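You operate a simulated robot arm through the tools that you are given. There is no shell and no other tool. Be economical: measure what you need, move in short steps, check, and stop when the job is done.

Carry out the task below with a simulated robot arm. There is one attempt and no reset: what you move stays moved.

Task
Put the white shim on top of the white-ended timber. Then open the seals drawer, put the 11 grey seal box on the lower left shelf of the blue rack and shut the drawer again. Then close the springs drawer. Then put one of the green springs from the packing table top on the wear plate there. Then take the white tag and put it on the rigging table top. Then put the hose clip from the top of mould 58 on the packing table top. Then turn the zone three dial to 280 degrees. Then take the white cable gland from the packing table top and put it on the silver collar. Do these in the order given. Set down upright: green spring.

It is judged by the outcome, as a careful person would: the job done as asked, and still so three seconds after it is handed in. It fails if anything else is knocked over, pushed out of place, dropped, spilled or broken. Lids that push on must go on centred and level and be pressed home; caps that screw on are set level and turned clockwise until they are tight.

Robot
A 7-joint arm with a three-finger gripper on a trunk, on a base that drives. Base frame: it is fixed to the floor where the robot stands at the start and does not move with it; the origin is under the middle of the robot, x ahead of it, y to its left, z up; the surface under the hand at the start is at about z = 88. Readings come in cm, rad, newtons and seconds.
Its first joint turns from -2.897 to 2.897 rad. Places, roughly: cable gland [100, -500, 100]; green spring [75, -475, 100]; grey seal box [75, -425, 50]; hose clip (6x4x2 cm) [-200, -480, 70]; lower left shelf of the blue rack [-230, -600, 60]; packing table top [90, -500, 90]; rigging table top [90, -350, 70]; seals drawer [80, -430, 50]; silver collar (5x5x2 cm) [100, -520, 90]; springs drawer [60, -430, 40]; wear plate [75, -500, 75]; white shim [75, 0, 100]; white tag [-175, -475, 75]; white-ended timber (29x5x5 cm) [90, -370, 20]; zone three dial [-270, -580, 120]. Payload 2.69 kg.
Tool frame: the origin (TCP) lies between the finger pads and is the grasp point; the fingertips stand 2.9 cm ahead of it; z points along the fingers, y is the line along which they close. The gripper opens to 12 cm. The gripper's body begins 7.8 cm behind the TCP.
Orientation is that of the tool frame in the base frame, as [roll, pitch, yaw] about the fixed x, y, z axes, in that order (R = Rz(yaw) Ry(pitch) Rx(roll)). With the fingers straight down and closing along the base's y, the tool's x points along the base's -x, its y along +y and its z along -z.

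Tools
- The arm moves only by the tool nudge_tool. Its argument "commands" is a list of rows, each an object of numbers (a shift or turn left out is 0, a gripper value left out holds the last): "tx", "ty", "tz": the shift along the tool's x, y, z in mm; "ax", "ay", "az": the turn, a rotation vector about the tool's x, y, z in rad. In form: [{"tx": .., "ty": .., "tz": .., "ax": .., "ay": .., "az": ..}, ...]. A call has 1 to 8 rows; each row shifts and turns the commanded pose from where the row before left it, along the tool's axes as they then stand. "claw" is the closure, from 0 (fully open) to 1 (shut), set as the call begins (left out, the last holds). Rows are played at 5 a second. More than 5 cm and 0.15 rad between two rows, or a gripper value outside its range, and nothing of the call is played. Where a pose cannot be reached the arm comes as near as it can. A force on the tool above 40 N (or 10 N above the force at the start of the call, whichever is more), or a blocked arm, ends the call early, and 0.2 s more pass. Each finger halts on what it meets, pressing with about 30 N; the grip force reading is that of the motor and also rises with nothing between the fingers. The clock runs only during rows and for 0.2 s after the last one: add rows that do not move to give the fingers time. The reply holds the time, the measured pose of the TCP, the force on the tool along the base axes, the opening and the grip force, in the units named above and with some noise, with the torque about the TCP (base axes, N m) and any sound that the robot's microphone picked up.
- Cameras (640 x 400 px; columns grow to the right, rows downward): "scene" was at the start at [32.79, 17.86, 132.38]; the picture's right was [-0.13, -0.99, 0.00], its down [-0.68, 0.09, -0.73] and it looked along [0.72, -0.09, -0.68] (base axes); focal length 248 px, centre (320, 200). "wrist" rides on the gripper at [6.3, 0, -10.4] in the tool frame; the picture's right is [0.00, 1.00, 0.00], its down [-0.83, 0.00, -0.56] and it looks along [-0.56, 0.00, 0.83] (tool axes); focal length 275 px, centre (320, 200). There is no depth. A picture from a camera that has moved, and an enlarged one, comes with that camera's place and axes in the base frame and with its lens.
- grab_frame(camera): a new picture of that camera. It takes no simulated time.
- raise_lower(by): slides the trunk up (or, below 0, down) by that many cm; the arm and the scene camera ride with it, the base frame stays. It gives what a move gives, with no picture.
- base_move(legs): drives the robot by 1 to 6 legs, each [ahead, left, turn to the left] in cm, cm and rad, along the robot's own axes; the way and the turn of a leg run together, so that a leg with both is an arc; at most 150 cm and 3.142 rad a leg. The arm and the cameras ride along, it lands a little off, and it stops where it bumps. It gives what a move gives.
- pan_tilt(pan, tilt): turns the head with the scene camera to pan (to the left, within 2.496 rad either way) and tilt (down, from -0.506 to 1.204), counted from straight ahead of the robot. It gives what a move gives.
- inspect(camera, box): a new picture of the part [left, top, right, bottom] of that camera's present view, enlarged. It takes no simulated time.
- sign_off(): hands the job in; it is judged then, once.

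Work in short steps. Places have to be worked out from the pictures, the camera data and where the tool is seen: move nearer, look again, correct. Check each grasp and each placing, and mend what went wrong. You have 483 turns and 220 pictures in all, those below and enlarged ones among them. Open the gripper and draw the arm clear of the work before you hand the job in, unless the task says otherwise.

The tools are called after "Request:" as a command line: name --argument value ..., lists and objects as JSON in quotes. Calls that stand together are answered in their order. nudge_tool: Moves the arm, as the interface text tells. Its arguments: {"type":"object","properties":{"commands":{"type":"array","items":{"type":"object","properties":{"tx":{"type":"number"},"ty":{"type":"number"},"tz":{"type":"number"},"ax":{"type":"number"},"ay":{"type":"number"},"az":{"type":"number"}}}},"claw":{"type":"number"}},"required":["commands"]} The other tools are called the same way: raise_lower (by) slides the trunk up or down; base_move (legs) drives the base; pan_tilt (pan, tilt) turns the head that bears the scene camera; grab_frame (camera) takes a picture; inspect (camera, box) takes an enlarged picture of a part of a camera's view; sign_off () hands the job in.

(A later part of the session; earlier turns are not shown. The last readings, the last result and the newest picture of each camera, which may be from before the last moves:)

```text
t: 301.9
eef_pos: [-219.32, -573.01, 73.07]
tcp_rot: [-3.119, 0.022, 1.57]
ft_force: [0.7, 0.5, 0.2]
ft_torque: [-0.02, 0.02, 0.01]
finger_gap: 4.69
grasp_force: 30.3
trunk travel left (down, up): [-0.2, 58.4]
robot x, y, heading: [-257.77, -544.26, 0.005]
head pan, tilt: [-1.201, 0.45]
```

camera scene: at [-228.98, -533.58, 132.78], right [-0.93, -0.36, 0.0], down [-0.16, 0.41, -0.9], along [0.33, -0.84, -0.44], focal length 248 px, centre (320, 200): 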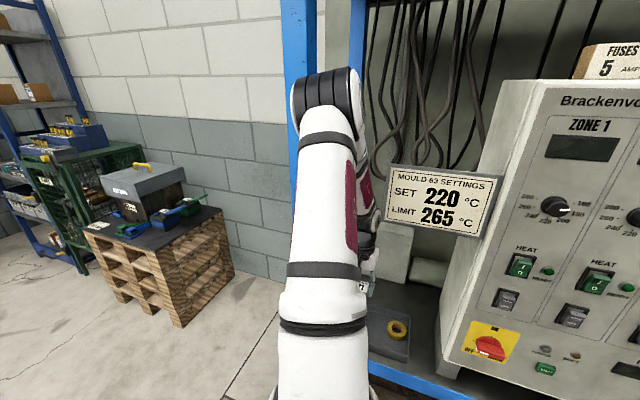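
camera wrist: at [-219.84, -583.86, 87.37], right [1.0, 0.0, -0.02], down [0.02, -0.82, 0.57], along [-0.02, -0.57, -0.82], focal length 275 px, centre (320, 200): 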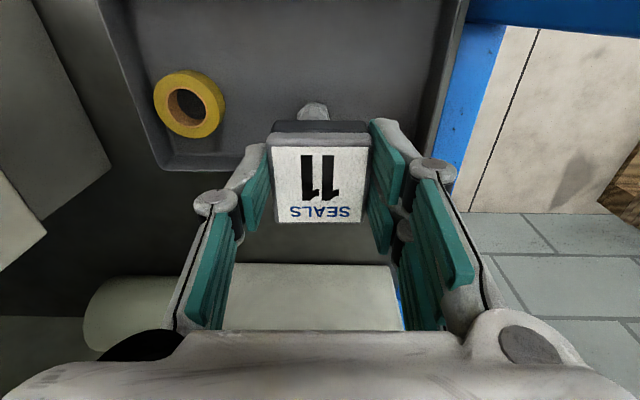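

Lower to z≈67 and extend toward y≈-590.

Request:
nudge_tool --commands '[{"tx": -15, "tz": 10}, {"tx": -20, "tz": 12}, {"tx": -20, "tz": 12}, {"tx": -22, "tz": 12}, {"tx": -22}, {"tx": -22}, {"tx": -22}, {}]'

Request:
pan_tilt --pan -1.2 --tilt 0.25

Request:
grab_frame --camera "scene"

Request:
grab_frame --camera "wrist"

```text
t: 303.7
eef_pos: [-219.48, -587.18, 68.92]
tcp_rot: [-3.119, 0.023, 1.567]
ft_force: [0.1, 0.0, 0.0]
ft_torque: [0.03, 0.0, -0.02]
finger_gap: 4.71
grasp_force: 29.8
trunk travel left (down, up): [-0.2, 58.4]
robot x, y, heading: [-258.04, -543.85, 0.005]
head pan, tilt: [-1.201, 0.45]
```

```text
t: 304.5
eef_pos: [-219.54, -587.04, 68.8]
tcp_rot: [-3.119, 0.024, 1.569]
ft_force: [0.0, 0.3, -0.8]
ft_torque: [0.0, -0.03, -0.02]
finger_gap: 4.7
grasp_force: 30.1
trunk travel left (down, up): [-0.2, 58.4]
robot x, y, heading: [-257.71, -543.81, 0.011]
head pan, tilt: [-1.201, 0.25]
```

```text
94 pictures are left
camera scene: at [-224.73, -533.71, 104.69], right [-0.93, -0.36, 0.0], down [-0.09, 0.23, -0.97], along [0.35, -0.9, -0.25], focal length 248 px, centre (320, 200)
```

scene: 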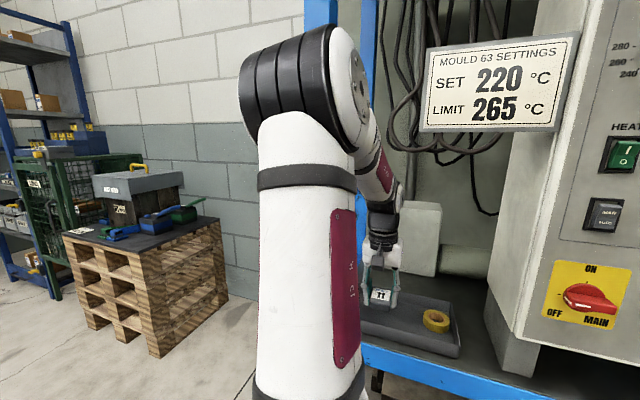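

```text
93 pictures are left
camera wrist: at [-219.25, -580.61, 79.13], right [1.0, 0.0, -0.02], down [0.02, -0.82, 0.57], along [-0.02, -0.57, -0.82], focal length 275 px, centre (320, 200)
```

wrist: 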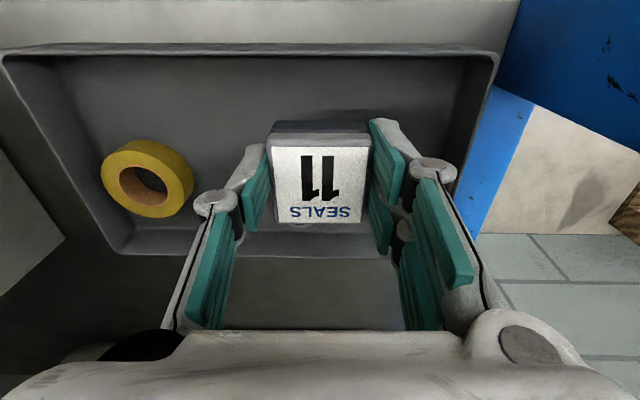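

Good posture. Continue inward 16.5 cm.

Request:
nudge_tool --commands '[{"tx": -15}, {"tx": -22}, {"tx": -22}, {"tx": -22}, {"tx": -22}, {"tx": -22}, {"tx": -22}, {"tx": -18}]'

Request:
grab_frame --camera "scene"

Request:
grab_frame --camera "wrist"

```text
t: 306.3
eef_pos: [-219.54, -603.64, 69.13]
tcp_rot: [-3.119, 0.022, 1.57]
ft_force: [0.0, 0.1, -1.4]
ft_torque: [0.01, -0.05, -0.02]
finger_gap: 4.69
grasp_force: 29.9
trunk travel left (down, up): [-0.2, 58.4]
robot x, y, heading: [-257.79, -543.62, 0.007]
head pan, tilt: [-1.201, 0.25]
```

```text
92 pictures are left
camera scene: at [-224.73, -533.71, 104.7], right [-0.93, -0.36, 0.0], down [-0.09, 0.23, -0.97], along [0.35, -0.9, -0.25], focal length 248 px, centre (320, 200)
```

scene: 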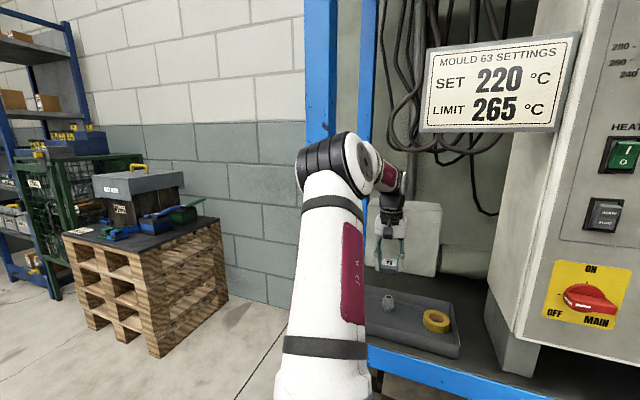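

```text
91 pictures are left
camera wrist: at [-219.34, -597.04, 79.46], right [1.0, 0.0, -0.02], down [0.02, -0.82, 0.57], along [-0.02, -0.57, -0.82], focal length 275 px, centre (320, 200)
```

wrist: 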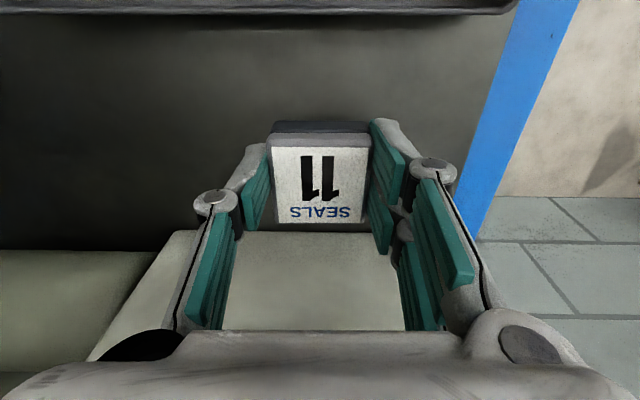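

The box is over the free strip between tray and block. Lower until contact.

Request:
nudge_tool --commands '[{"tz": 20}, {"tz": 20}, {"tz": 10}, {"tz": 7}, {}]'

Request:
nudge_tool --commands '[{"tz": 5}, {"tz": 5}, {}]'

```text
t: 307.5
eef_pos: [-219.73, -603.96, 63.68]
tcp_rot: [-3.119, 0.024, 1.569]
ft_force: [0.1, 2.6, 15.0]
ft_torque: [0.37, -0.35, 0.04]
finger_gap: 4.69
grasp_force: 30.5
trunk travel left (down, up): [-0.2, 58.4]
robot x, y, heading: [-257.58, -544.18, 0.004]
head pan, tilt: [-1.201, 0.25]
```

```text
t: 308.1
eef_pos: [-219.66, -604.11, 62.87]
tcp_rot: [-3.121, 0.03, 1.571]
ft_force: [-0.1, 5.4, 10.7]
ft_torque: [0.41, -0.34, 0.17]
finger_gap: 4.72
grasp_force: 30.3
trunk travel left (down, up): [-0.2, 58.4]
robot x, y, heading: [-257.65, -543.96, 0.003]
head pan, tilt: [-1.201, 0.25]
stopped in row 3: the force on the tool passed its limit at 43 N (the readings are from after the stop); the commanded pose is now the measured one
```

Contact with the shelf. Check with a picture, then release.

Request:
nudge_tool --commands '[{"tz": -1}, {}, {}, {}]' --claw 0.5

Request:
nudge_tool --commands '[{"tz": -15}, {"tz": -25}, {"tz": -25}, {}]'

Request:
grab_frame --camera "wrist"

```text
t: 309.1
eef_pos: [-219.65, -604.05, 62.93]
tcp_rot: [-3.119, 0.029, 1.57]
ft_force: [-0.2, 0.2, 0.1]
ft_torque: [-0.02, 0.01, -0.01]
finger_gap: 6.0
grasp_force: 0.1
trunk travel left (down, up): [-0.2, 58.4]
robot x, y, heading: [-257.33, -543.72, 0.001]
head pan, tilt: [-1.201, 0.25]
```

```text
t: 310.1
eef_pos: [-219.47, -603.98, 69.32]
tcp_rot: [-3.118, 0.029, 1.569]
ft_force: [0.4, -0.2, 0.4]
ft_torque: [0.02, 0.02, 0.0]
finger_gap: 5.99
grasp_force: 0.1
trunk travel left (down, up): [-0.2, 58.4]
robot x, y, heading: [-258.09, -544.14, 0.002]
head pan, tilt: [-1.201, 0.25]
```

```text
90 pictures are left
camera wrist: at [-219.18, -597.29, 79.58], right [1.0, 0.0, -0.02], down [0.02, -0.81, 0.58], along [-0.02, -0.58, -0.81], focal length 275 px, centre (320, 200)
```

wrist: 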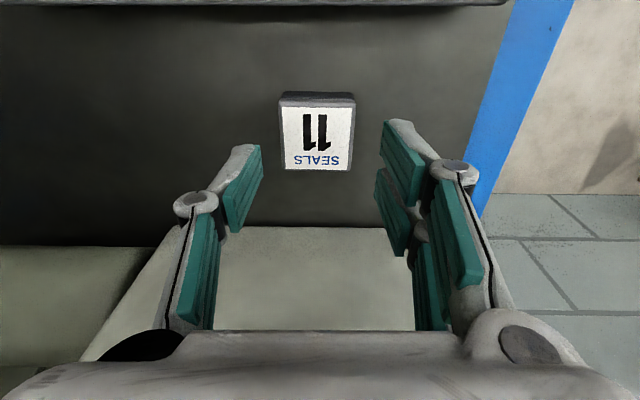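

The box stands on the shelf. Retract the arm out of the rack.

Request:
nudge_tool --commands '[{"tx": 45}, {"tx": 45}, {"tx": 45}, {"tx": 45}, {"tx": 45}, {"tx": 45}, {"tx": 45}, {}]' --claw 1

Request:
base_move --legs '[[0, 16, 0], [150, 0, 0], [30, 50, 0]]'

```text
t: 311.9
eef_pos: [-219.83, -572.68, 68.48]
tcp_rot: [-3.118, 0.029, 1.57]
ft_force: [0.1, 0.2, -0.1]
ft_torque: [0.0, -0.04, 0.02]
finger_gap: 0.0
grasp_force: 28.7
trunk travel left (down, up): [-0.2, 58.4]
robot x, y, heading: [-257.74, -543.56, 0.002]
head pan, tilt: [-1.201, 0.25]
```

```text
t: 323.3
eef_pos: [-39.47, -508.96, 68.42]
tcp_rot: [-3.12, 0.028, 1.55]
ft_force: [-0.3, -0.5, -0.7]
ft_torque: [-0.01, -0.05, -0.03]
finger_gap: 0.0
grasp_force: 28.0
trunk travel left (down, up): [-0.2, 58.4]
robot x, y, heading: [-77.05, -479.57, -0.016]
head pan, tilt: [-1.201, 0.25]
```

Now swing the arm to the front and level it for pushing the drawers shut.

Request:
nudge_tool --commands '[{"ty": 46, "az": -0.14}, {"ty": 46, "az": -0.14}, {"ty": 46, "az": -0.14}, {"ty": 46, "az": -0.14}, {"ty": 46, "az": -0.14}, {"ty": 46, "az": -0.14}, {"ty": 46, "az": -0.14}, {"ty": 46, "az": -0.14}]'

Request:
nudge_tool --commands '[{"ty": 46, "az": -0.14}, {"ty": 46, "az": -0.14}, {"ty": 46, "az": -0.14}, {"tx": -45, "tz": -45, "az": -0.04}, {"tx": -40, "tz": -30}, {"ay": -0.14}, {"ay": -0.14}, {"ay": -0.14}]'

```text
t: 325.1
eef_pos: [-8.4, -493.13, 67.18]
tcp_rot: [-3.105, -0.007, 2.672]
ft_force: [0.5, 0.1, 0.3]
ft_torque: [-0.01, -0.01, 0.01]
finger_gap: 0.0
grasp_force: 28.4
trunk travel left (down, up): [-0.2, 58.4]
robot x, y, heading: [-77.06, -479.87, -0.014]
head pan, tilt: [-1.201, 0.25]
```

```text
refused: row 4 steps farther than a row can; nothing moved
```

Request:
nudge_tool --commands '[{"ty": 46, "az": -0.14}, {"ty": 46, "az": -0.14}, {"ty": 46, "az": -0.14}, {"tx": -30, "tz": -30, "az": -0.03}, {"tx": -30, "tz": -30}, {"tx": -30}, {"ay": -0.14}, {"ay": -0.14}]'

Request:
nudge_tool --commands '[{"ay": -0.14}, {"ay": -0.14}, {"ay": -0.14}, {"ay": -0.14}, {"ay": -0.14}, {"ay": -0.14}, {"ay": -0.14}, {}]'

```text
t: 326.9
eef_pos: [5.28, -480.08, 72.7]
tcp_rot: [-3.11, 0.257, 3.13]
ft_force: [0.7, 0.4, 0.1]
ft_torque: [0.01, 0.03, -0.01]
finger_gap: 0.01
grasp_force: 28.3
trunk travel left (down, up): [-0.2, 58.4]
robot x, y, heading: [-77.36, -479.84, -0.018]
head pan, tilt: [-1.201, 0.25]
```

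```text
t: 328.7
eef_pos: [7.4, -480.27, 74.49]
tcp_rot: [-3.08, 1.18, -3.104]
ft_force: [0.4, -0.5, -1.0]
ft_torque: [0.0, 0.01, -0.01]
finger_gap: 0.0
grasp_force: 29.3
out of reach, approached as far as the arm can: row 5, 7
trunk travel left (down, up): [-0.2, 58.4]
robot x, y, heading: [-76.95, -479.8, -0.015]
head pan, tilt: [-1.201, 0.25]
```

Lower the hand to z≈59.5 and strafe to y≈-434, then look before pushing.

Request:
nudge_tool --commands '[{"tx": 37, "tz": 15}, {"tx": 37, "tz": 15}, {"tx": 37, "tz": 15}, {"tx": 24, "tz": 10}, {}]'

Request:
base_move --legs '[[0, 46, 0.016]]'

Request:
grab_frame --camera "wrist"

```text
t: 329.9
eef_pos: [10.32, -480.38, 60.77]
tcp_rot: [-3.08, 1.179, -3.106]
ft_force: [-0.3, 0.4, 0.5]
ft_torque: [0.01, 0.01, 0.03]
finger_gap: 0.0
grasp_force: 28.6
out of reach, approached as far as the arm can: row 1, 2, 3
trunk travel left (down, up): [-0.2, 58.4]
robot x, y, heading: [-77.08, -479.68, -0.015]
head pan, tilt: [-1.201, 0.25]
```

```text
t: 332.6
eef_pos: [10.72, -433.58, 60.83]
tcp_rot: [-3.082, 1.179, -3.093]
ft_force: [0.1, 0.1, 0.2]
ft_torque: [-0.01, -0.04, 0.01]
finger_gap: 0.0
grasp_force: 28.4
trunk travel left (down, up): [-0.2, 58.4]
robot x, y, heading: [-76.49, -434.06, -0.005]
head pan, tilt: [-1.201, 0.25]
```

```text
89 pictures are left
camera wrist: at [-1.35, -433.5, 58.96], right [0.01, 1.0, -0.03], down [-0.2, 0.03, 0.98], along [0.98, 0.0, 0.2], focal length 275 px, centre (320, 200)
```

wrist: 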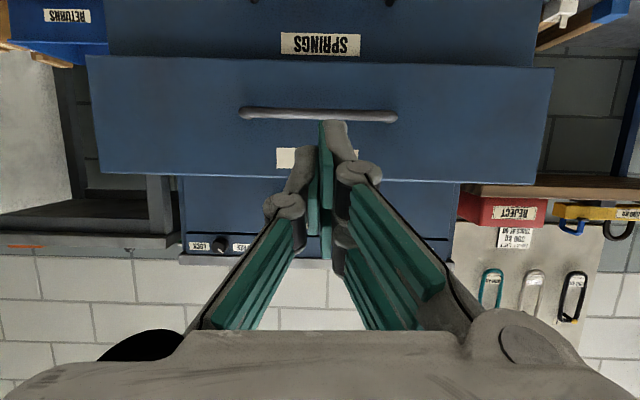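

Aligned. Lower 1 cm and drive in until contact, then push.

Request:
nudge_tool --commands '[{"tx": 9, "tz": 4}, {}]'

Request:
base_move --legs '[[28, 0, 0]]'

Request:
grab_frame --camera "wrist"

```text
t: 333.2
eef_pos: [10.79, -433.59, 59.78]
tcp_rot: [-3.082, 1.18, -3.094]
ft_force: [0.7, 1.0, -0.4]
ft_torque: [-0.03, 0.01, 0.01]
finger_gap: 0.03
grasp_force: 28.7
trunk travel left (down, up): [-0.2, 58.4]
robot x, y, heading: [-76.46, -434.23, 0.003]
head pan, tilt: [-1.201, 0.25]
```

```text
t: 335.2
eef_pos: [38.96, -434.23, 59.8]
tcp_rot: [-3.083, 1.179, -3.1]
ft_force: [-1.1, -0.3, -0.4]
ft_torque: [0.03, 0.01, 0.05]
finger_gap: 0.0
grasp_force: 29.3
trunk travel left (down, up): [-0.2, 58.4]
robot x, y, heading: [-48.17, -434.2, -0.005]
head pan, tilt: [-1.201, 0.25]
```

```text
88 pictures are left
camera wrist: at [26.94, -434.1, 57.98], right [0.01, 1.0, -0.03], down [-0.2, 0.03, 0.98], along [0.98, -0.01, 0.2], focal length 275 px, centre (320, 200)
```

wrist: 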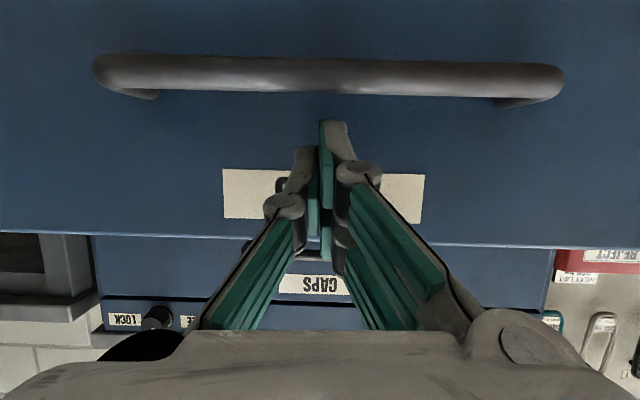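

Contact at the drawer front above the handle. Push on.

Request:
base_move --legs '[[20, 0, 0.004]]'

Request:
base_move --legs '[[6, 0, 0]]'

Request:
pan_tilt --pan -0.2 --tilt 0.8

Request:
grab_frame --camera "scene"

```text
t: 336.8
eef_pos: [58.41, -434.27, 59.75]
tcp_rot: [-3.081, 1.18, -3.098]
ft_force: [0.3, -0.3, 0.4]
ft_torque: [0.0, 0.0, -0.02]
finger_gap: 0.0
grasp_force: 28.4
trunk travel left (down, up): [-0.2, 58.4]
robot x, y, heading: [-28.85, -434.15, -0.006]
head pan, tilt: [-1.201, 0.25]
```

```text
t: 337.6
eef_pos: [60.86, -434.16, 59.53]
tcp_rot: [-3.08, 1.172, -3.095]
ft_force: [-7.9, 0.4, 3.8]
ft_torque: [0.01, -0.2, 0.05]
finger_gap: 0.0
grasp_force: 28.8
trunk travel left (down, up): [-0.2, 58.4]
robot x, y, heading: [-26.07, -434.44, -0.007]
head pan, tilt: [-1.201, 0.25]
stopped in leg 1: the force on the tool passed its limit at 114 N (the readings are from after the stop); the commanded pose is now the measured one
```

```text
t: 338.9
eef_pos: [60.83, -434.13, 59.6]
tcp_rot: [-3.084, 1.17, -3.096]
ft_force: [-14.4, 0.0, 0.6]
ft_torque: [0.02, -0.16, 0.1]
finger_gap: 0.0
grasp_force: 28.8
trunk travel left (down, up): [-0.2, 58.4]
robot x, y, heading: [-26.05, -434.46, -0.008]
head pan, tilt: [-0.201, 0.799]
```

```text
87 pictures are left
camera scene: at [11.78, -417.25, 99.8], right [-0.21, -0.98, 0.0], down [-0.7, 0.15, -0.7], along [0.68, -0.14, -0.72], focal length 248 px, centre (320, 200)
```

scene: 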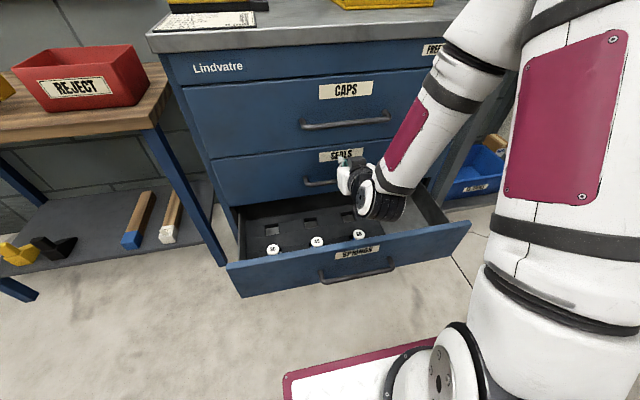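

Seals drawer is shut (hard stop). Back off and lower the hand to push the springs drawer.

Request:
base_move --legs '[[-32, 0, 0.008]]'

Request:
nudge_tool --commands '[{"tx": 37, "tz": 15}, {"tx": 37, "tz": 15}, {"tx": 37, "tz": 15}, {"tx": 34, "tz": 14}, {}]'

Request:
grab_frame --camera "wrist"

```text
t: 341.1
eef_pos: [28.26, -433.0, 59.51]
tcp_rot: [-3.08, 1.171, -3.084]
ft_force: [-0.1, -0.4, -1.1]
ft_torque: [0.01, -0.01, 0.02]
finger_gap: 0.0
grasp_force: 28.4
trunk travel left (down, up): [-0.2, 58.4]
robot x, y, heading: [-58.27, -434.49, 0.004]
head pan, tilt: [-0.201, 0.799]
```

```text
t: 342.3
eef_pos: [28.13, -433.41, 43.79]
tcp_rot: [-3.08, 1.172, -3.083]
ft_force: [0.2, -0.3, 0.7]
ft_torque: [0.04, 0.01, 0.01]
finger_gap: 0.0
grasp_force: 28.9
trunk travel left (down, up): [-0.2, 58.4]
robot x, y, heading: [-58.28, -434.65, 0.008]
head pan, tilt: [-0.201, 0.799]
```

```text
86 pictures are left
camera wrist: at [16.07, -433.54, 42.21], right [0.0, 1.0, -0.03], down [-0.19, 0.03, 0.98], along [0.98, 0.01, 0.19], focal length 275 px, centre (320, 200)
```

wrist: 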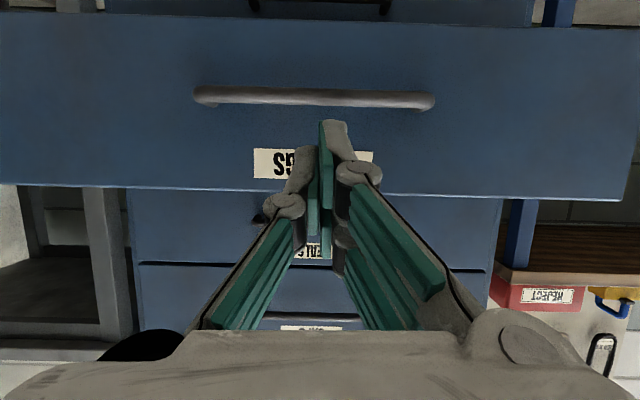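

Fingertips are between the handle and the top edge. Push the springs drawer in.

Request:
base_move --legs '[[31, 0, -0.006]]'

Request:
base_move --legs '[[6, 0, 0]]'

Request:
grab_frame --camera "scene"

```text
t: 344.3
eef_pos: [59.06, -433.65, 43.96]
tcp_rot: [-3.082, 1.17, -3.086]
ft_force: [0.8, 0.5, 0.7]
ft_torque: [0.03, -0.02, -0.02]
finger_gap: 0.0
grasp_force: 28.7
trunk travel left (down, up): [-0.2, 58.4]
robot x, y, heading: [-27.59, -434.3, 0.001]
head pan, tilt: [-0.201, 0.799]
```

```text
t: 345.2
eef_pos: [60.73, -433.62, 43.78]
tcp_rot: [-3.083, 1.164, -3.088]
ft_force: [-2.1, 1.1, 0.9]
ft_torque: [0.01, -0.04, 0.03]
finger_gap: 0.0
grasp_force: 28.5
trunk travel left (down, up): [-0.2, 58.4]
robot x, y, heading: [-25.47, -434.34, 0.002]
head pan, tilt: [-0.201, 0.799]
stopped in leg 1: the force on the tool passed its limit at 126 N (the readings are from after the stop); the commanded pose is now the measured one
```

```text
85 pictures are left
camera scene: at [12.26, -416.72, 99.78], right [-0.2, -0.98, 0.0], down [-0.7, 0.14, -0.7], along [0.68, -0.14, -0.72], focal length 248 px, centre (320, 200)
```

scene: 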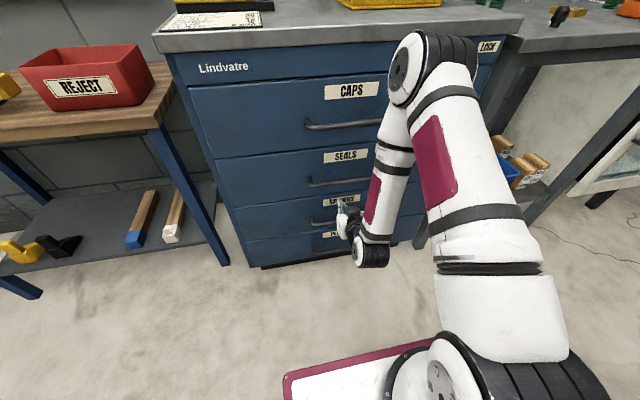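

All drawers are shut. Back off, raise the trunk, point the tool down again, and go to the packing table.

Request:
base_move --legs '[[-45, 0, 0], [0, -55, 0]]'

Request:
raise_lower --by 36

Request:
nudge_tool --commands '[{"tx": -40, "tz": -16}, {"tx": -40, "tz": -16}, {"tx": -40, "tz": -16}, {"ay": 0.14}, {"ay": 0.14}, {"ay": 0.14}, {"ay": 0.14}, {"ay": 0.14}]'

Request:
nudge_tool --commands '[{"ay": 0.14}, {"ay": 0.14}, {"ay": 0.14}, {"ay": 0.04}, {"tz": -40}, {"tz": -40}, {}]' --claw 0.4

Request:
pan_tilt --pan -0.15 --tilt 0.6

Request:
grab_frame --camera "scene"

```text
t: 350.6
eef_pos: [16.38, -486.8, 43.82]
tcp_rot: [-3.086, 1.165, -3.079]
ft_force: [-0.9, 0.2, 0.3]
ft_torque: [0.01, 0.0, 0.04]
finger_gap: 0.0
grasp_force: 28.0
trunk travel left (down, up): [-0.2, 58.4]
robot x, y, heading: [-69.55, -488.07, 0.014]
head pan, tilt: [-0.201, 0.799]
```

```text
t: 354.1
eef_pos: [16.55, -486.8, 79.88]
tcp_rot: [-3.084, 1.163, -3.079]
ft_force: [0.5, -0.3, -0.2]
ft_torque: [-0.01, 0.02, -0.02]
finger_gap: 0.01
grasp_force: 28.8
trunk travel left (down, up): [-36.2, 22.4]
robot x, y, heading: [-69.61, -488.2, 0.009]
head pan, tilt: [-0.201, 0.799]
```

```text
t: 355.9
eef_pos: [16.67, -486.48, 92.75]
tcp_rot: [-3.116, 0.464, -3.121]
ft_force: [-0.9, -0.6, 1.1]
ft_torque: [0.0, -0.02, -0.01]
finger_gap: 0.0
grasp_force: 28.3
trunk travel left (down, up): [-36.2, 22.4]
robot x, y, heading: [-69.45, -488.11, 0.013]
head pan, tilt: [-0.201, 0.799]
```

```text
t: 357.5
eef_pos: [16.71, -486.51, 100.55]
tcp_rot: [-3.12, 0.005, -3.132]
ft_force: [0.4, 0.1, -0.1]
ft_torque: [0.01, 0.02, 0.02]
finger_gap: 7.19
grasp_force: 0.1
trunk travel left (down, up): [-36.2, 22.4]
robot x, y, heading: [-69.84, -487.96, 0.007]
head pan, tilt: [-0.201, 0.799]
```

```text
t: 358.2
eef_pos: [16.77, -486.38, 100.52]
tcp_rot: [-3.12, 0.004, -3.132]
ft_force: [0.0, 0.2, 0.2]
ft_torque: [-0.02, -0.01, 0.01]
finger_gap: 7.21
grasp_force: 0.1
trunk travel left (down, up): [-36.2, 22.4]
robot x, y, heading: [-69.82, -488.01, 0.015]
head pan, tilt: [-0.15, 0.6]
```

```text
84 pictures are left
camera scene: at [-38.43, -470.2, 137.38], right [-0.14, -0.99, 0.0], down [-0.56, 0.08, -0.82], along [0.82, -0.11, -0.57], focal length 248 px, centre (320, 200)
```

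scene: 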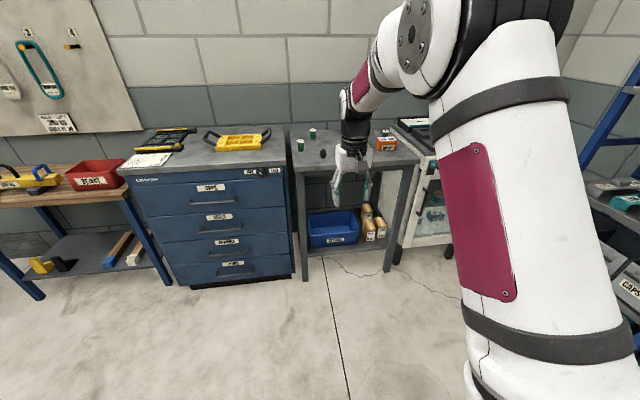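

Drive forward 35 cm and look onto the packing table with the wrist camera.

Request:
base_move --legs '[[35, 0, -0.012]]'

Request:
grab_frame --camera "wrist"

Request:
pan_tilt --pan -0.3 --tilt 0.75

Request:
grab_frame --camera "scene"

```text
t: 360.5
eef_pos: [51.82, -487.66, 100.56]
tcp_rot: [-3.119, 0.005, 3.135]
ft_force: [-0.3, 0.5, -0.8]
ft_torque: [-0.03, -0.02, 0.01]
finger_gap: 7.18
grasp_force: 0.1
trunk travel left (down, up): [-36.2, 22.4]
robot x, y, heading: [-34.59, -488.17, -0.002]
head pan, tilt: [-0.15, 0.6]
```

```text
83 pictures are left
camera wrist: at [45.52, -487.4, 111.02], right [0.0, 1.0, -0.02], down [0.83, 0.01, 0.56], along [0.56, -0.02, -0.83], focal length 275 px, centre (320, 200)
```

wrist: 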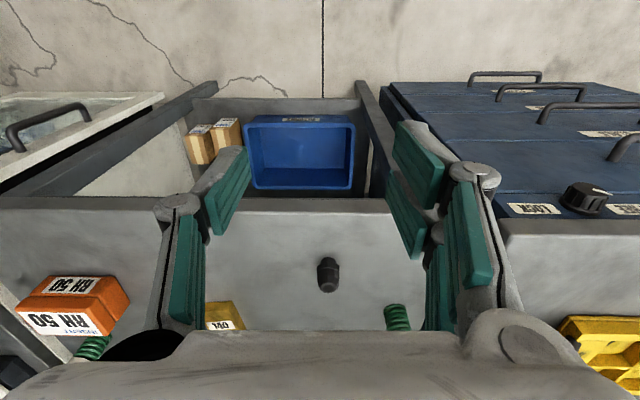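

```text
t: 361.2
eef_pos: [51.88, -487.79, 100.61]
tcp_rot: [-3.12, 0.006, 3.135]
ft_force: [0.3, -0.3, 0.2]
ft_torque: [-0.02, -0.03, 0.04]
finger_gap: 7.2
grasp_force: 0.0
trunk travel left (down, up): [-36.2, 22.4]
robot x, y, heading: [-34.68, -487.94, -0.004]
head pan, tilt: [-0.3, 0.75]
```

```text
82 pictures are left
camera scene: at [-3.82, -471.68, 136.1], right [-0.3, -0.95, 0.0], down [-0.65, 0.2, -0.73], along [0.7, -0.22, -0.68], focal length 248 px, centre (320, 200)
```

scene: 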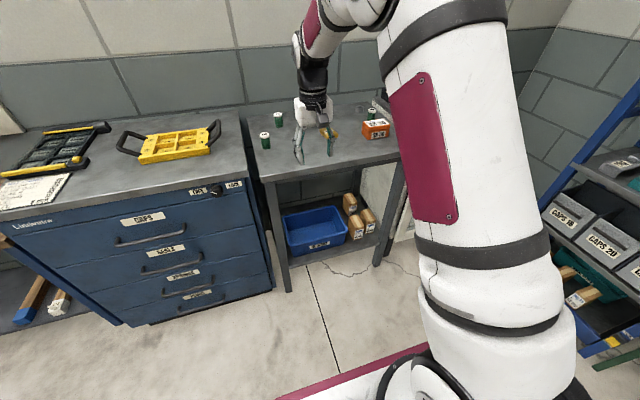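

Request:
inspect --camera "scene" --box '[240, 80, 420, 190]'

```text
3.56 times, centred on (330, 135) of scene
camera zoom: at [-3.82, -471.68, 136.1], right [-0.3, -0.95, 0.0], down [-0.65, 0.2, -0.73], along [0.7, -0.22, -0.68], focal length 881 px, centre (284, 431)
```

zoom: 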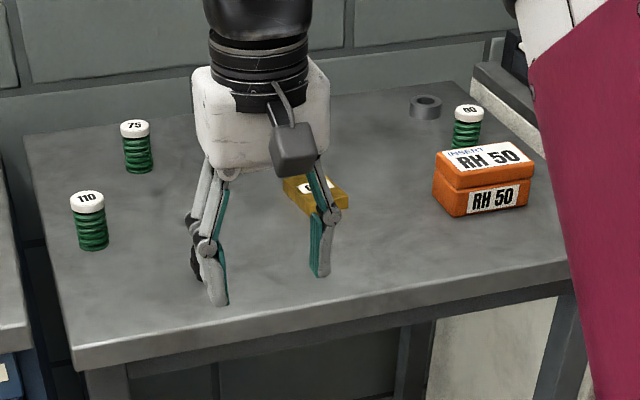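

Three green springs (110, 75, 80), a brass wear plate, a grey collar. I raise the hand and look again for the full table layout.

Request:
nudge_tool --commands '[{"tz": -45}, {"tz": -45}, {"tz": -45}, {"tz": -25}, {}]'

Request:
grab_frame --camera "wrist"

Request:
inspect --camera "scene" --box '[240, 80, 420, 190]'

```text
t: 362.4
eef_pos: [51.73, -487.46, 116.38]
tcp_rot: [-3.122, 0.006, 3.133]
ft_force: [-0.7, 0.2, 0.5]
ft_torque: [-0.02, -0.01, 0.02]
finger_gap: 7.18
grasp_force: 0.0
trunk travel left (down, up): [-36.2, 22.4]
robot x, y, heading: [-34.01, -487.82, -0.004]
head pan, tilt: [-0.3, 0.75]
```

```text
80 pictures are left
camera wrist: at [45.34, -487.14, 126.96], right [0.0, 1.0, -0.02], down [0.83, 0.01, 0.56], along [0.56, -0.02, -0.83], focal length 275 px, centre (320, 200)
```

wrist: 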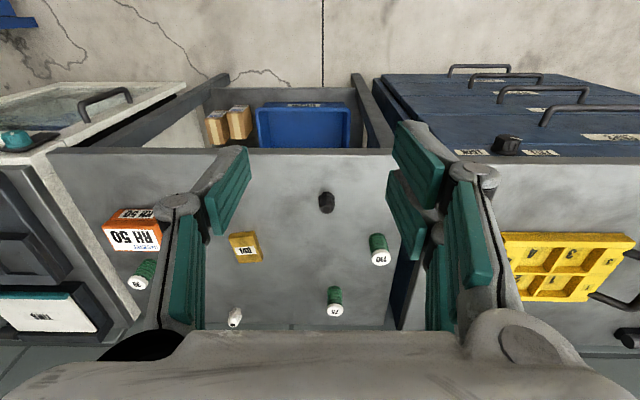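

```text
3.56 times, centred on (330, 135) of scene
camera zoom: at [-3.82, -471.68, 136.1], right [-0.3, -0.95, 0.0], down [-0.65, 0.2, -0.73], along [0.7, -0.22, -0.68], focal length 881 px, centre (284, 431)
```

zoom: 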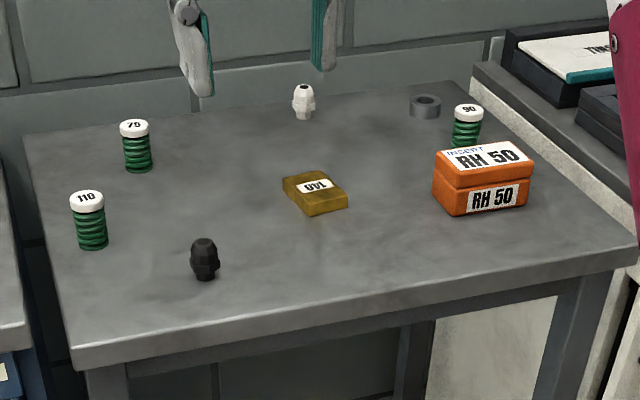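

Triangulation: spring 110 at (81.5,-477.2), table z≈86.3, top 91.3; wear plate at (82.7,-502.5), top ≈88. I drive forward 24 cm and move above the spring.

Request:
base_move --legs '[[24, 0, 0.003]]'

Request:
nudge_tool --commands '[{"ty": 40}, {"ty": 40}, {"ty": 20}, {"tx": -40}, {"tx": -20}, {"tz": 40}, {"tz": 40}, {}]' --claw 0.55

Request:
grab_frame --camera "wrist"

```text
t: 364.2
eef_pos: [76.29, -487.98, 116.51]
tcp_rot: [-3.12, 0.006, 3.131]
ft_force: [-0.7, 0.0, 0.2]
ft_torque: [0.0, -0.02, 0.0]
finger_gap: 7.19
grasp_force: 0.1
trunk travel left (down, up): [-36.2, 22.4]
robot x, y, heading: [-10.08, -488.27, -0.008]
head pan, tilt: [-0.3, 0.75]
```

```text
t: 366.0
eef_pos: [82.31, -478.32, 108.26]
tcp_rot: [-3.118, 0.006, 3.131]
ft_force: [-0.3, 0.1, -0.1]
ft_torque: [0.0, 0.02, -0.02]
finger_gap: 5.41
grasp_force: 0.1
trunk travel left (down, up): [-36.2, 22.4]
robot x, y, heading: [-10.27, -488.23, -0.011]
head pan, tilt: [-0.3, 0.75]
```

```text
78 pictures are left
camera wrist: at [75.86, -477.9, 118.69], right [0.01, 1.0, -0.02], down [0.83, 0.01, 0.56], along [0.56, -0.02, -0.83], focal length 275 px, centre (320, 200)
```

wrist: 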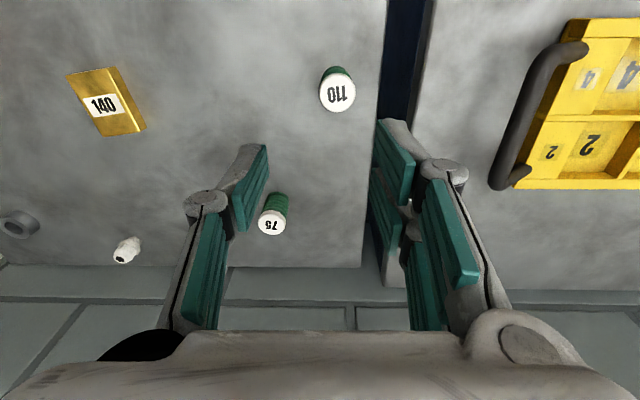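

Correct by (−0.2, +1.4) cm and descend onto spring 110.

Request:
nudge_tool --commands '[{"ty": 14, "tx": 2, "tz": 20}, {"tz": 40}, {"tz": 40}, {"tz": 40}, {"tz": 25}, {}]'

Request:
grab_frame --camera "wrist"

```text
t: 367.4
eef_pos: [82.22, -477.18, 91.87]
tcp_rot: [-3.12, 0.006, 3.132]
ft_force: [0.1, 0.2, -0.5]
ft_torque: [-0.01, 0.0, 0.0]
finger_gap: 5.39
grasp_force: 0.1
trunk travel left (down, up): [-36.2, 22.4]
robot x, y, heading: [-10.08, -488.22, -0.012]
head pan, tilt: [-0.3, 0.75]
```

```text
77 pictures are left
camera wrist: at [75.81, -476.82, 102.23], right [0.01, 1.0, -0.02], down [0.83, 0.01, 0.56], along [0.56, -0.02, -0.83], focal length 275 px, centre (320, 200)
```

wrist: 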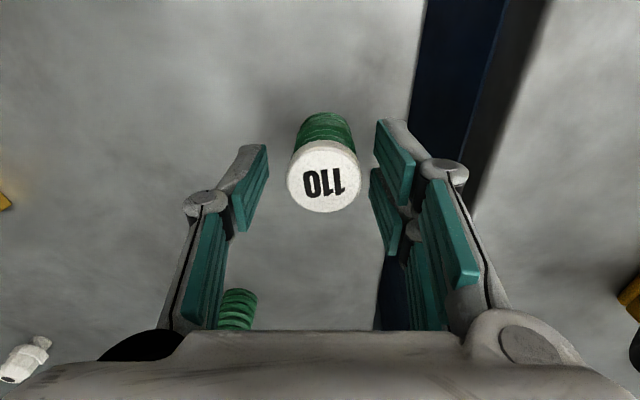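

Centred. Descend 2.3 cm and close.

Request:
nudge_tool --commands '[{"tz": 13, "ty": 2}, {"tz": 9}, {}]'

Request:
nudge_tool --commands '[{}, {}, {}, {"tz": -10}, {"tz": -20}, {"tz": -25}, {"tz": -25}, {}]' --claw 1

Request:
grab_frame --camera "wrist"

```text
t: 368.2
eef_pos: [82.33, -477.04, 89.62]
tcp_rot: [-3.119, 0.004, 3.13]
ft_force: [-0.6, -0.3, 0.6]
ft_torque: [-0.01, 0.03, -0.03]
finger_gap: 5.42
grasp_force: 0.0
trunk travel left (down, up): [-36.2, 22.4]
robot x, y, heading: [-9.54, -488.42, -0.005]
head pan, tilt: [-0.3, 0.75]
```

```text
t: 370.0
eef_pos: [82.28, -476.74, 97.58]
tcp_rot: [-3.119, 0.006, 3.131]
ft_force: [0.5, -0.2, -0.1]
ft_torque: [-0.02, -0.01, -0.04]
finger_gap: 3.35
grasp_force: 30.5
trunk travel left (down, up): [-36.2, 22.4]
robot x, y, heading: [-10.07, -488.12, -0.007]
head pan, tilt: [-0.3, 0.75]
```

```text
76 pictures are left
camera wrist: at [75.89, -476.3, 108.04], right [0.01, 1.0, -0.02], down [0.83, 0.01, 0.56], along [0.56, -0.02, -0.83], focal length 275 px, centre (320, 200)
```

wrist: 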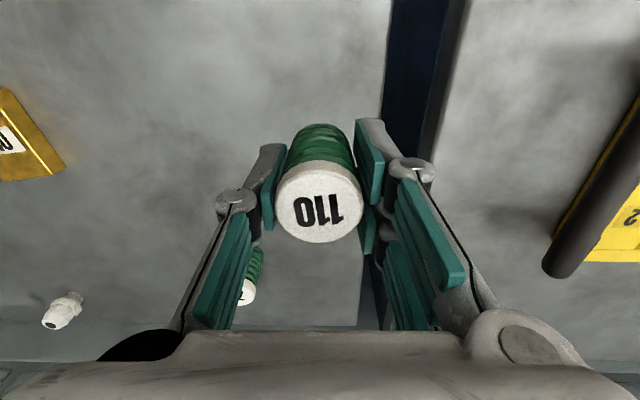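

Held. Carry it at this height toward the wear plate in slow rows.

Request:
nudge_tool --commands '[{"ty": -14}, {"ty": -22}, {"ty": -24}, {"ty": -24}, {"ty": -24}, {"ty": -24}, {"ty": -24}, {"ty": -24}]'

Request:
nudge_tool --commands '[{"ty": -24}, {"ty": -24}, {"ty": -20}, {}]'

Request:
grab_frame --camera "wrist"

Request:
inspect --camera "scene" --box '[240, 80, 500, 240]'

```text
t: 371.8
eef_pos: [81.92, -494.81, 98.12]
tcp_rot: [-3.12, 0.007, 3.131]
ft_force: [0.3, 0.6, -0.6]
ft_torque: [-0.08, 0.0, -0.02]
finger_gap: 3.34
grasp_force: 29.8
trunk travel left (down, up): [-36.2, 22.4]
robot x, y, heading: [-10.13, -488.09, -0.009]
head pan, tilt: [-0.3, 0.75]
```

```text
t: 372.8
eef_pos: [82.11, -501.74, 98.21]
tcp_rot: [-3.117, 0.005, 3.131]
ft_force: [-0.1, -0.1, -0.5]
ft_torque: [0.0, 0.01, -0.01]
finger_gap: 3.34
grasp_force: 30.4
trunk travel left (down, up): [-36.2, 22.4]
robot x, y, heading: [-9.89, -488.12, -0.003]
head pan, tilt: [-0.3, 0.75]
```

```text
75 pictures are left
camera wrist: at [75.66, -501.34, 108.69], right [0.01, 1.0, -0.02], down [0.83, 0.01, 0.56], along [0.56, -0.02, -0.83], focal length 275 px, centre (320, 200)
```

wrist: 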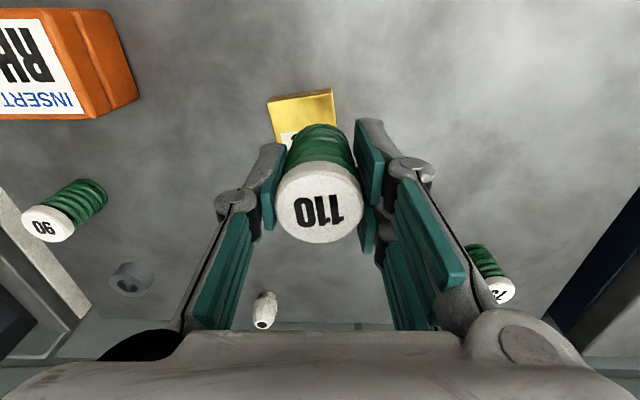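

```text
2.46 times, centred on (370, 160) of scene
camera zoom: at [20.78, -471.97, 136.1], right [-0.3, -0.95, 0.0], down [-0.65, 0.21, -0.73], along [0.7, -0.22, -0.68], focal length 610 px, centre (197, 298)
```

zoom: 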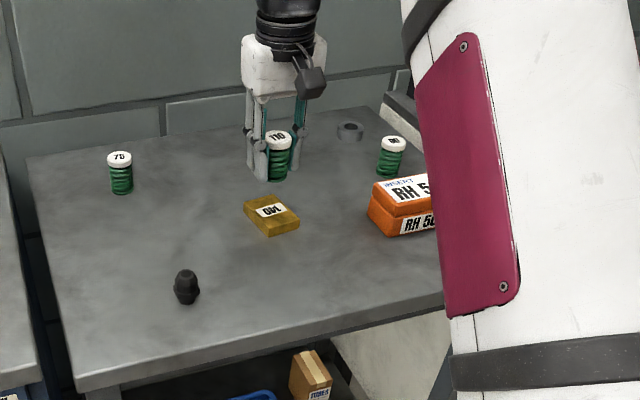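

Plate centre (83.2,-502.3). Adjust and lower to just above it.

Request:
nudge_tool --commands '[{"tx": -11, "ty": -5, "tz": 15}, {"tz": 20}, {"tz": 17}, {}]'

Request:
grab_frame --camera "wrist"

Request:
inspect --camera "scene" --box '[300, 110, 400, 190]'

```text
t: 373.8
eef_pos: [83.12, -502.12, 92.85]
tcp_rot: [-3.12, 0.006, 3.132]
ft_force: [-0.3, 0.4, -1.1]
ft_torque: [0.0, 0.0, 0.0]
finger_gap: 3.34
grasp_force: 30.0
trunk travel left (down, up): [-36.2, 22.4]
robot x, y, heading: [-9.95, -487.87, -0.004]
head pan, tilt: [-0.3, 0.75]
```

```text
73 pictures are left
camera wrist: at [76.78, -501.87, 103.29], right [0.01, 1.0, -0.02], down [0.83, 0.01, 0.56], along [0.56, -0.02, -0.83], focal length 275 px, centre (320, 200)
```

wrist: 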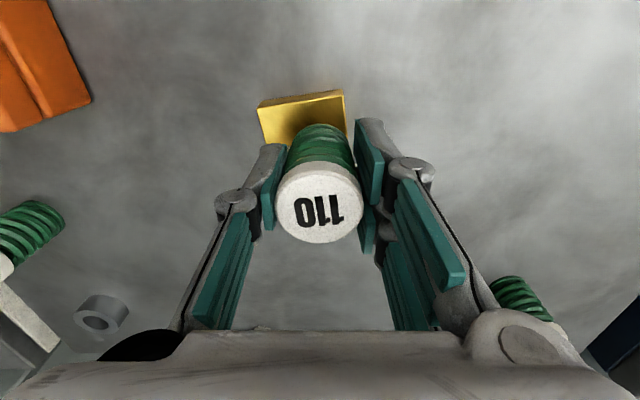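

```text
5.00 times, centred on (350, 150) of scene
camera zoom: at [20.78, -471.97, 136.1], right [-0.3, -0.95, 0.0], down [-0.65, 0.21, -0.73], along [0.7, -0.22, -0.68], focal length 1239 px, centre (170, 450)
```

zoom: 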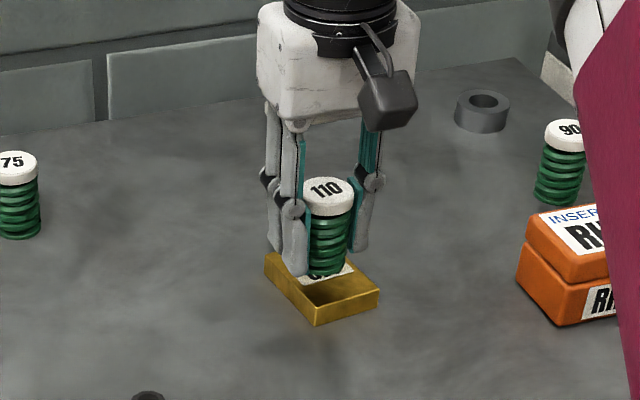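

Well aligned. Lower until contact.

Request:
nudge_tool --commands '[{"tz": 8, "ty": 2}, {"tz": 4}, {}]'

Request:
nudge_tool --commands '[{"tz": 3}, {}]'

```text
t: 374.6
eef_pos: [83.13, -502.1, 91.68]
tcp_rot: [-3.12, 0.005, 3.13]
ft_force: [-0.8, 0.6, -1.4]
ft_torque: [0.02, 0.0, -0.01]
finger_gap: 3.32
grasp_force: 30.4
trunk travel left (down, up): [-36.2, 22.4]
robot x, y, heading: [-10.48, -488.19, -0.007]
head pan, tilt: [-0.3, 0.75]
```

```text
t: 375.2
eef_pos: [83.22, -502.14, 91.35]
tcp_rot: [-3.12, 0.006, 3.13]
ft_force: [-1.5, 0.1, -1.1]
ft_torque: [-0.02, 0.01, -0.03]
finger_gap: 3.34
grasp_force: 30.4
trunk travel left (down, up): [-36.2, 22.4]
robot x, y, heading: [-10.08, -488.16, -0.009]
head pan, tilt: [-0.3, 0.75]
```

Request:
nudge_tool --commands '[{"tz": 3}, {}]'

Request:
nudge_tool --commands '[{"tz": 2}, {}]'

```text
t: 375.8
eef_pos: [83.12, -502.15, 91.08]
tcp_rot: [-3.118, 0.005, 3.13]
ft_force: [0.4, 0.5, 2.1]
ft_torque: [0.06, 0.05, 0.02]
finger_gap: 3.34
grasp_force: 30.2
trunk travel left (down, up): [-36.2, 22.4]
robot x, y, heading: [-10.09, -488.11, -0.014]
head pan, tilt: [-0.3, 0.75]
```

```text
t: 376.4
eef_pos: [83.1, -502.0, 91.08]
tcp_rot: [-3.119, 0.008, 3.132]
ft_force: [-3.4, 1.5, 17.9]
ft_torque: [0.28, 0.2, 0.03]
finger_gap: 3.31
grasp_force: 29.4
trunk travel left (down, up): [-36.2, 22.4]
robot x, y, heading: [-10.37, -488.29, -0.008]
head pan, tilt: [-0.3, 0.75]
```

Contact. Release and lift away, then check.

Request:
nudge_tool --commands '[{"tz": -2}, {}, {}, {}]' --claw 0.58

Request:
nudge_tool --commands '[{"tz": -20}, {"tz": -40}, {"tz": -40}, {"tz": -40}, {}]'

Request:
inspect --camera "scene" --box '[300, 110, 400, 190]'

```text
t: 377.4
eef_pos: [83.03, -502.18, 91.17]
tcp_rot: [-3.121, 0.004, 3.131]
ft_force: [0.1, -0.7, 1.2]
ft_torque: [0.02, 0.04, 0.01]
finger_gap: 5.03
grasp_force: 0.0
trunk travel left (down, up): [-36.2, 22.4]
robot x, y, heading: [-10.15, -488.23, -0.0]
head pan, tilt: [-0.3, 0.75]
```

```text
t: 378.6
eef_pos: [83.19, -501.47, 105.13]
tcp_rot: [-3.119, 0.005, 3.131]
ft_force: [-0.1, 0.7, -0.6]
ft_torque: [0.0, 0.0, 0.01]
finger_gap: 5.0
grasp_force: 0.1
trunk travel left (down, up): [-36.2, 22.4]
robot x, y, heading: [-10.0, -487.66, -0.009]
head pan, tilt: [-0.3, 0.75]
```

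```text
5.00 times, centred on (350, 150) of scene
camera zoom: at [20.78, -471.97, 136.1], right [-0.3, -0.95, 0.0], down [-0.65, 0.21, -0.73], along [0.7, -0.22, -0.68], focal length 1239 px, centre (170, 450)
```

zoom: 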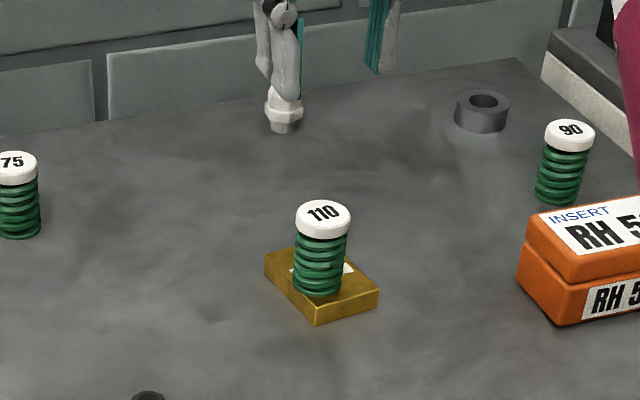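

Spring 110 stands on the wear plate. Next the white tag on the mould: retract the arm, back away and turn round to face -x.

Request:
nudge_tool --commands '[{"tz": -45}, {"tz": -45}, {"tx": 48}, {"tx": 48}, {"tx": 48}, {"tx": 48}, {}]'

Request:
base_move --legs '[[-65, 8, 0], [0, 0, -1.566], [0, 0, -1.566]]'

Request:
pan_tilt --pan 0.0 --tilt 0.6

Request:
grab_frame --camera "scene"

Request:
grab_frame --camera "wrist"

```text
t: 380.2
eef_pos: [63.6, -501.23, 113.9]
tcp_rot: [-3.119, 0.005, 3.131]
ft_force: [-0.4, 0.3, -0.3]
ft_torque: [-0.02, 0.01, 0.0]
finger_gap: 5.06
grasp_force: 0.0
trunk travel left (down, up): [-36.2, 22.4]
robot x, y, heading: [-10.21, -488.47, -0.011]
head pan, tilt: [-0.3, 0.75]
```

```text
t: 391.5
eef_pos: [-148.74, -467.03, 114.13]
tcp_rot: [-3.12, 0.005, -0.005]
ft_force: [0.4, 0.4, 0.8]
ft_torque: [-0.04, -0.04, -0.02]
finger_gap: 5.03
grasp_force: 0.1
trunk travel left (down, up): [-36.2, 22.4]
robot x, y, heading: [-75.27, -479.51, 3.144]
head pan, tilt: [-0.3, 0.75]
```

```text
t: 392.3
eef_pos: [-148.78, -467.0, 113.91]
tcp_rot: [-3.118, 0.006, -0.005]
ft_force: [-0.4, 0.8, 1.1]
ft_torque: [0.01, -0.01, 0.0]
finger_gap: 5.03
grasp_force: 0.1
trunk travel left (down, up): [-36.2, 22.4]
robot x, y, heading: [-75.46, -479.73, 3.138]
head pan, tilt: [0.0, 0.6]
```

```text
70 pictures are left
camera scene: at [-106.51, -498.66, 137.38], right [0.0, 1.0, 0.0], down [0.57, 0.0, -0.82], along [-0.82, 0.0, -0.57], focal length 248 px, centre (320, 200)
```

scene: 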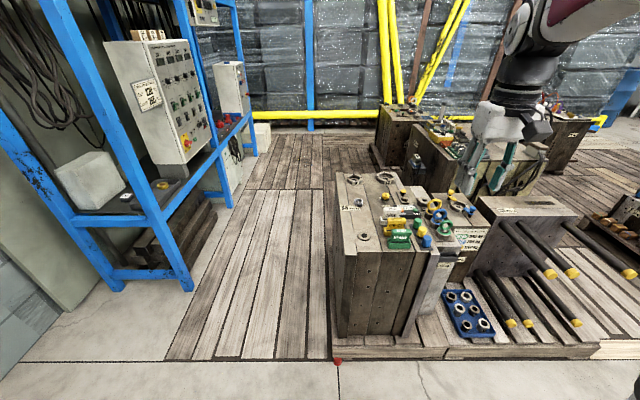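

```text
69 pictures are left
camera wrist: at [-142.44, -467.22, 124.45], right [0.0, -1.0, -0.02], down [-0.83, -0.01, 0.56], along [-0.56, 0.02, -0.83], focal length 275 px, centre (320, 200)
```

wrist: 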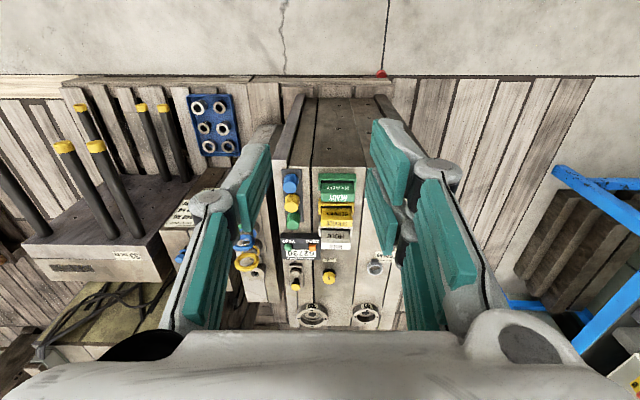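

Request:
inspect --camera "wrist" --box '[230, 130, 430, 340]'

Request:
inspect --camera "scene" --box '[330, 160, 500, 270]'

```text
1.90 times, centred on (330, 235) of wrist
camera zoom: at [-142.44, -467.22, 124.45], right [0.0, -1.0, -0.02], down [-0.83, -0.01, 0.56], along [-0.56, 0.02, -0.83], focal length 524 px, centre (301, 133)
```

zoom: 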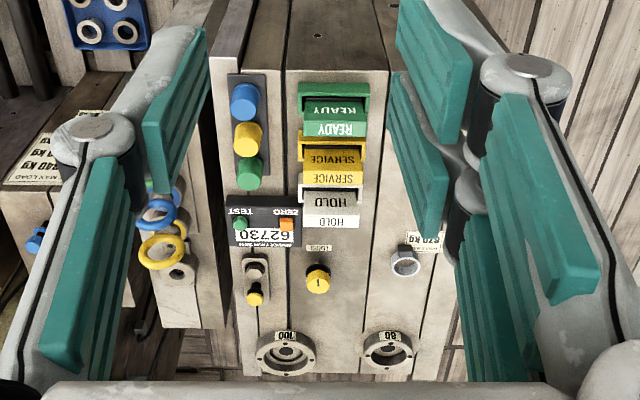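

```text
3.64 times, centred on (415, 215) of scene
camera zoom: at [-106.51, -498.66, 137.38], right [0.0, 1.0, 0.0], down [0.57, 0.0, -0.82], along [-0.82, 0.0, -0.57], focal length 901 px, centre (-26, 146)
```

zoom: 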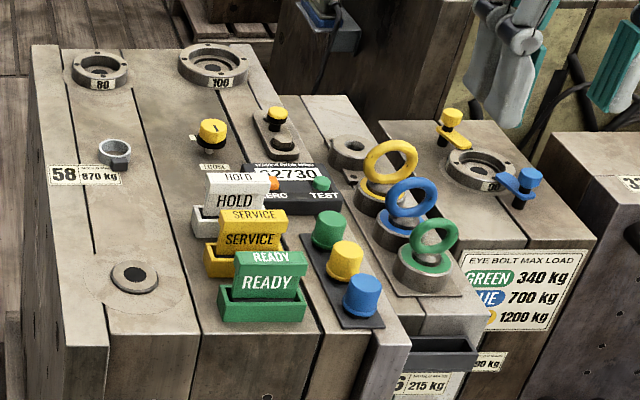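

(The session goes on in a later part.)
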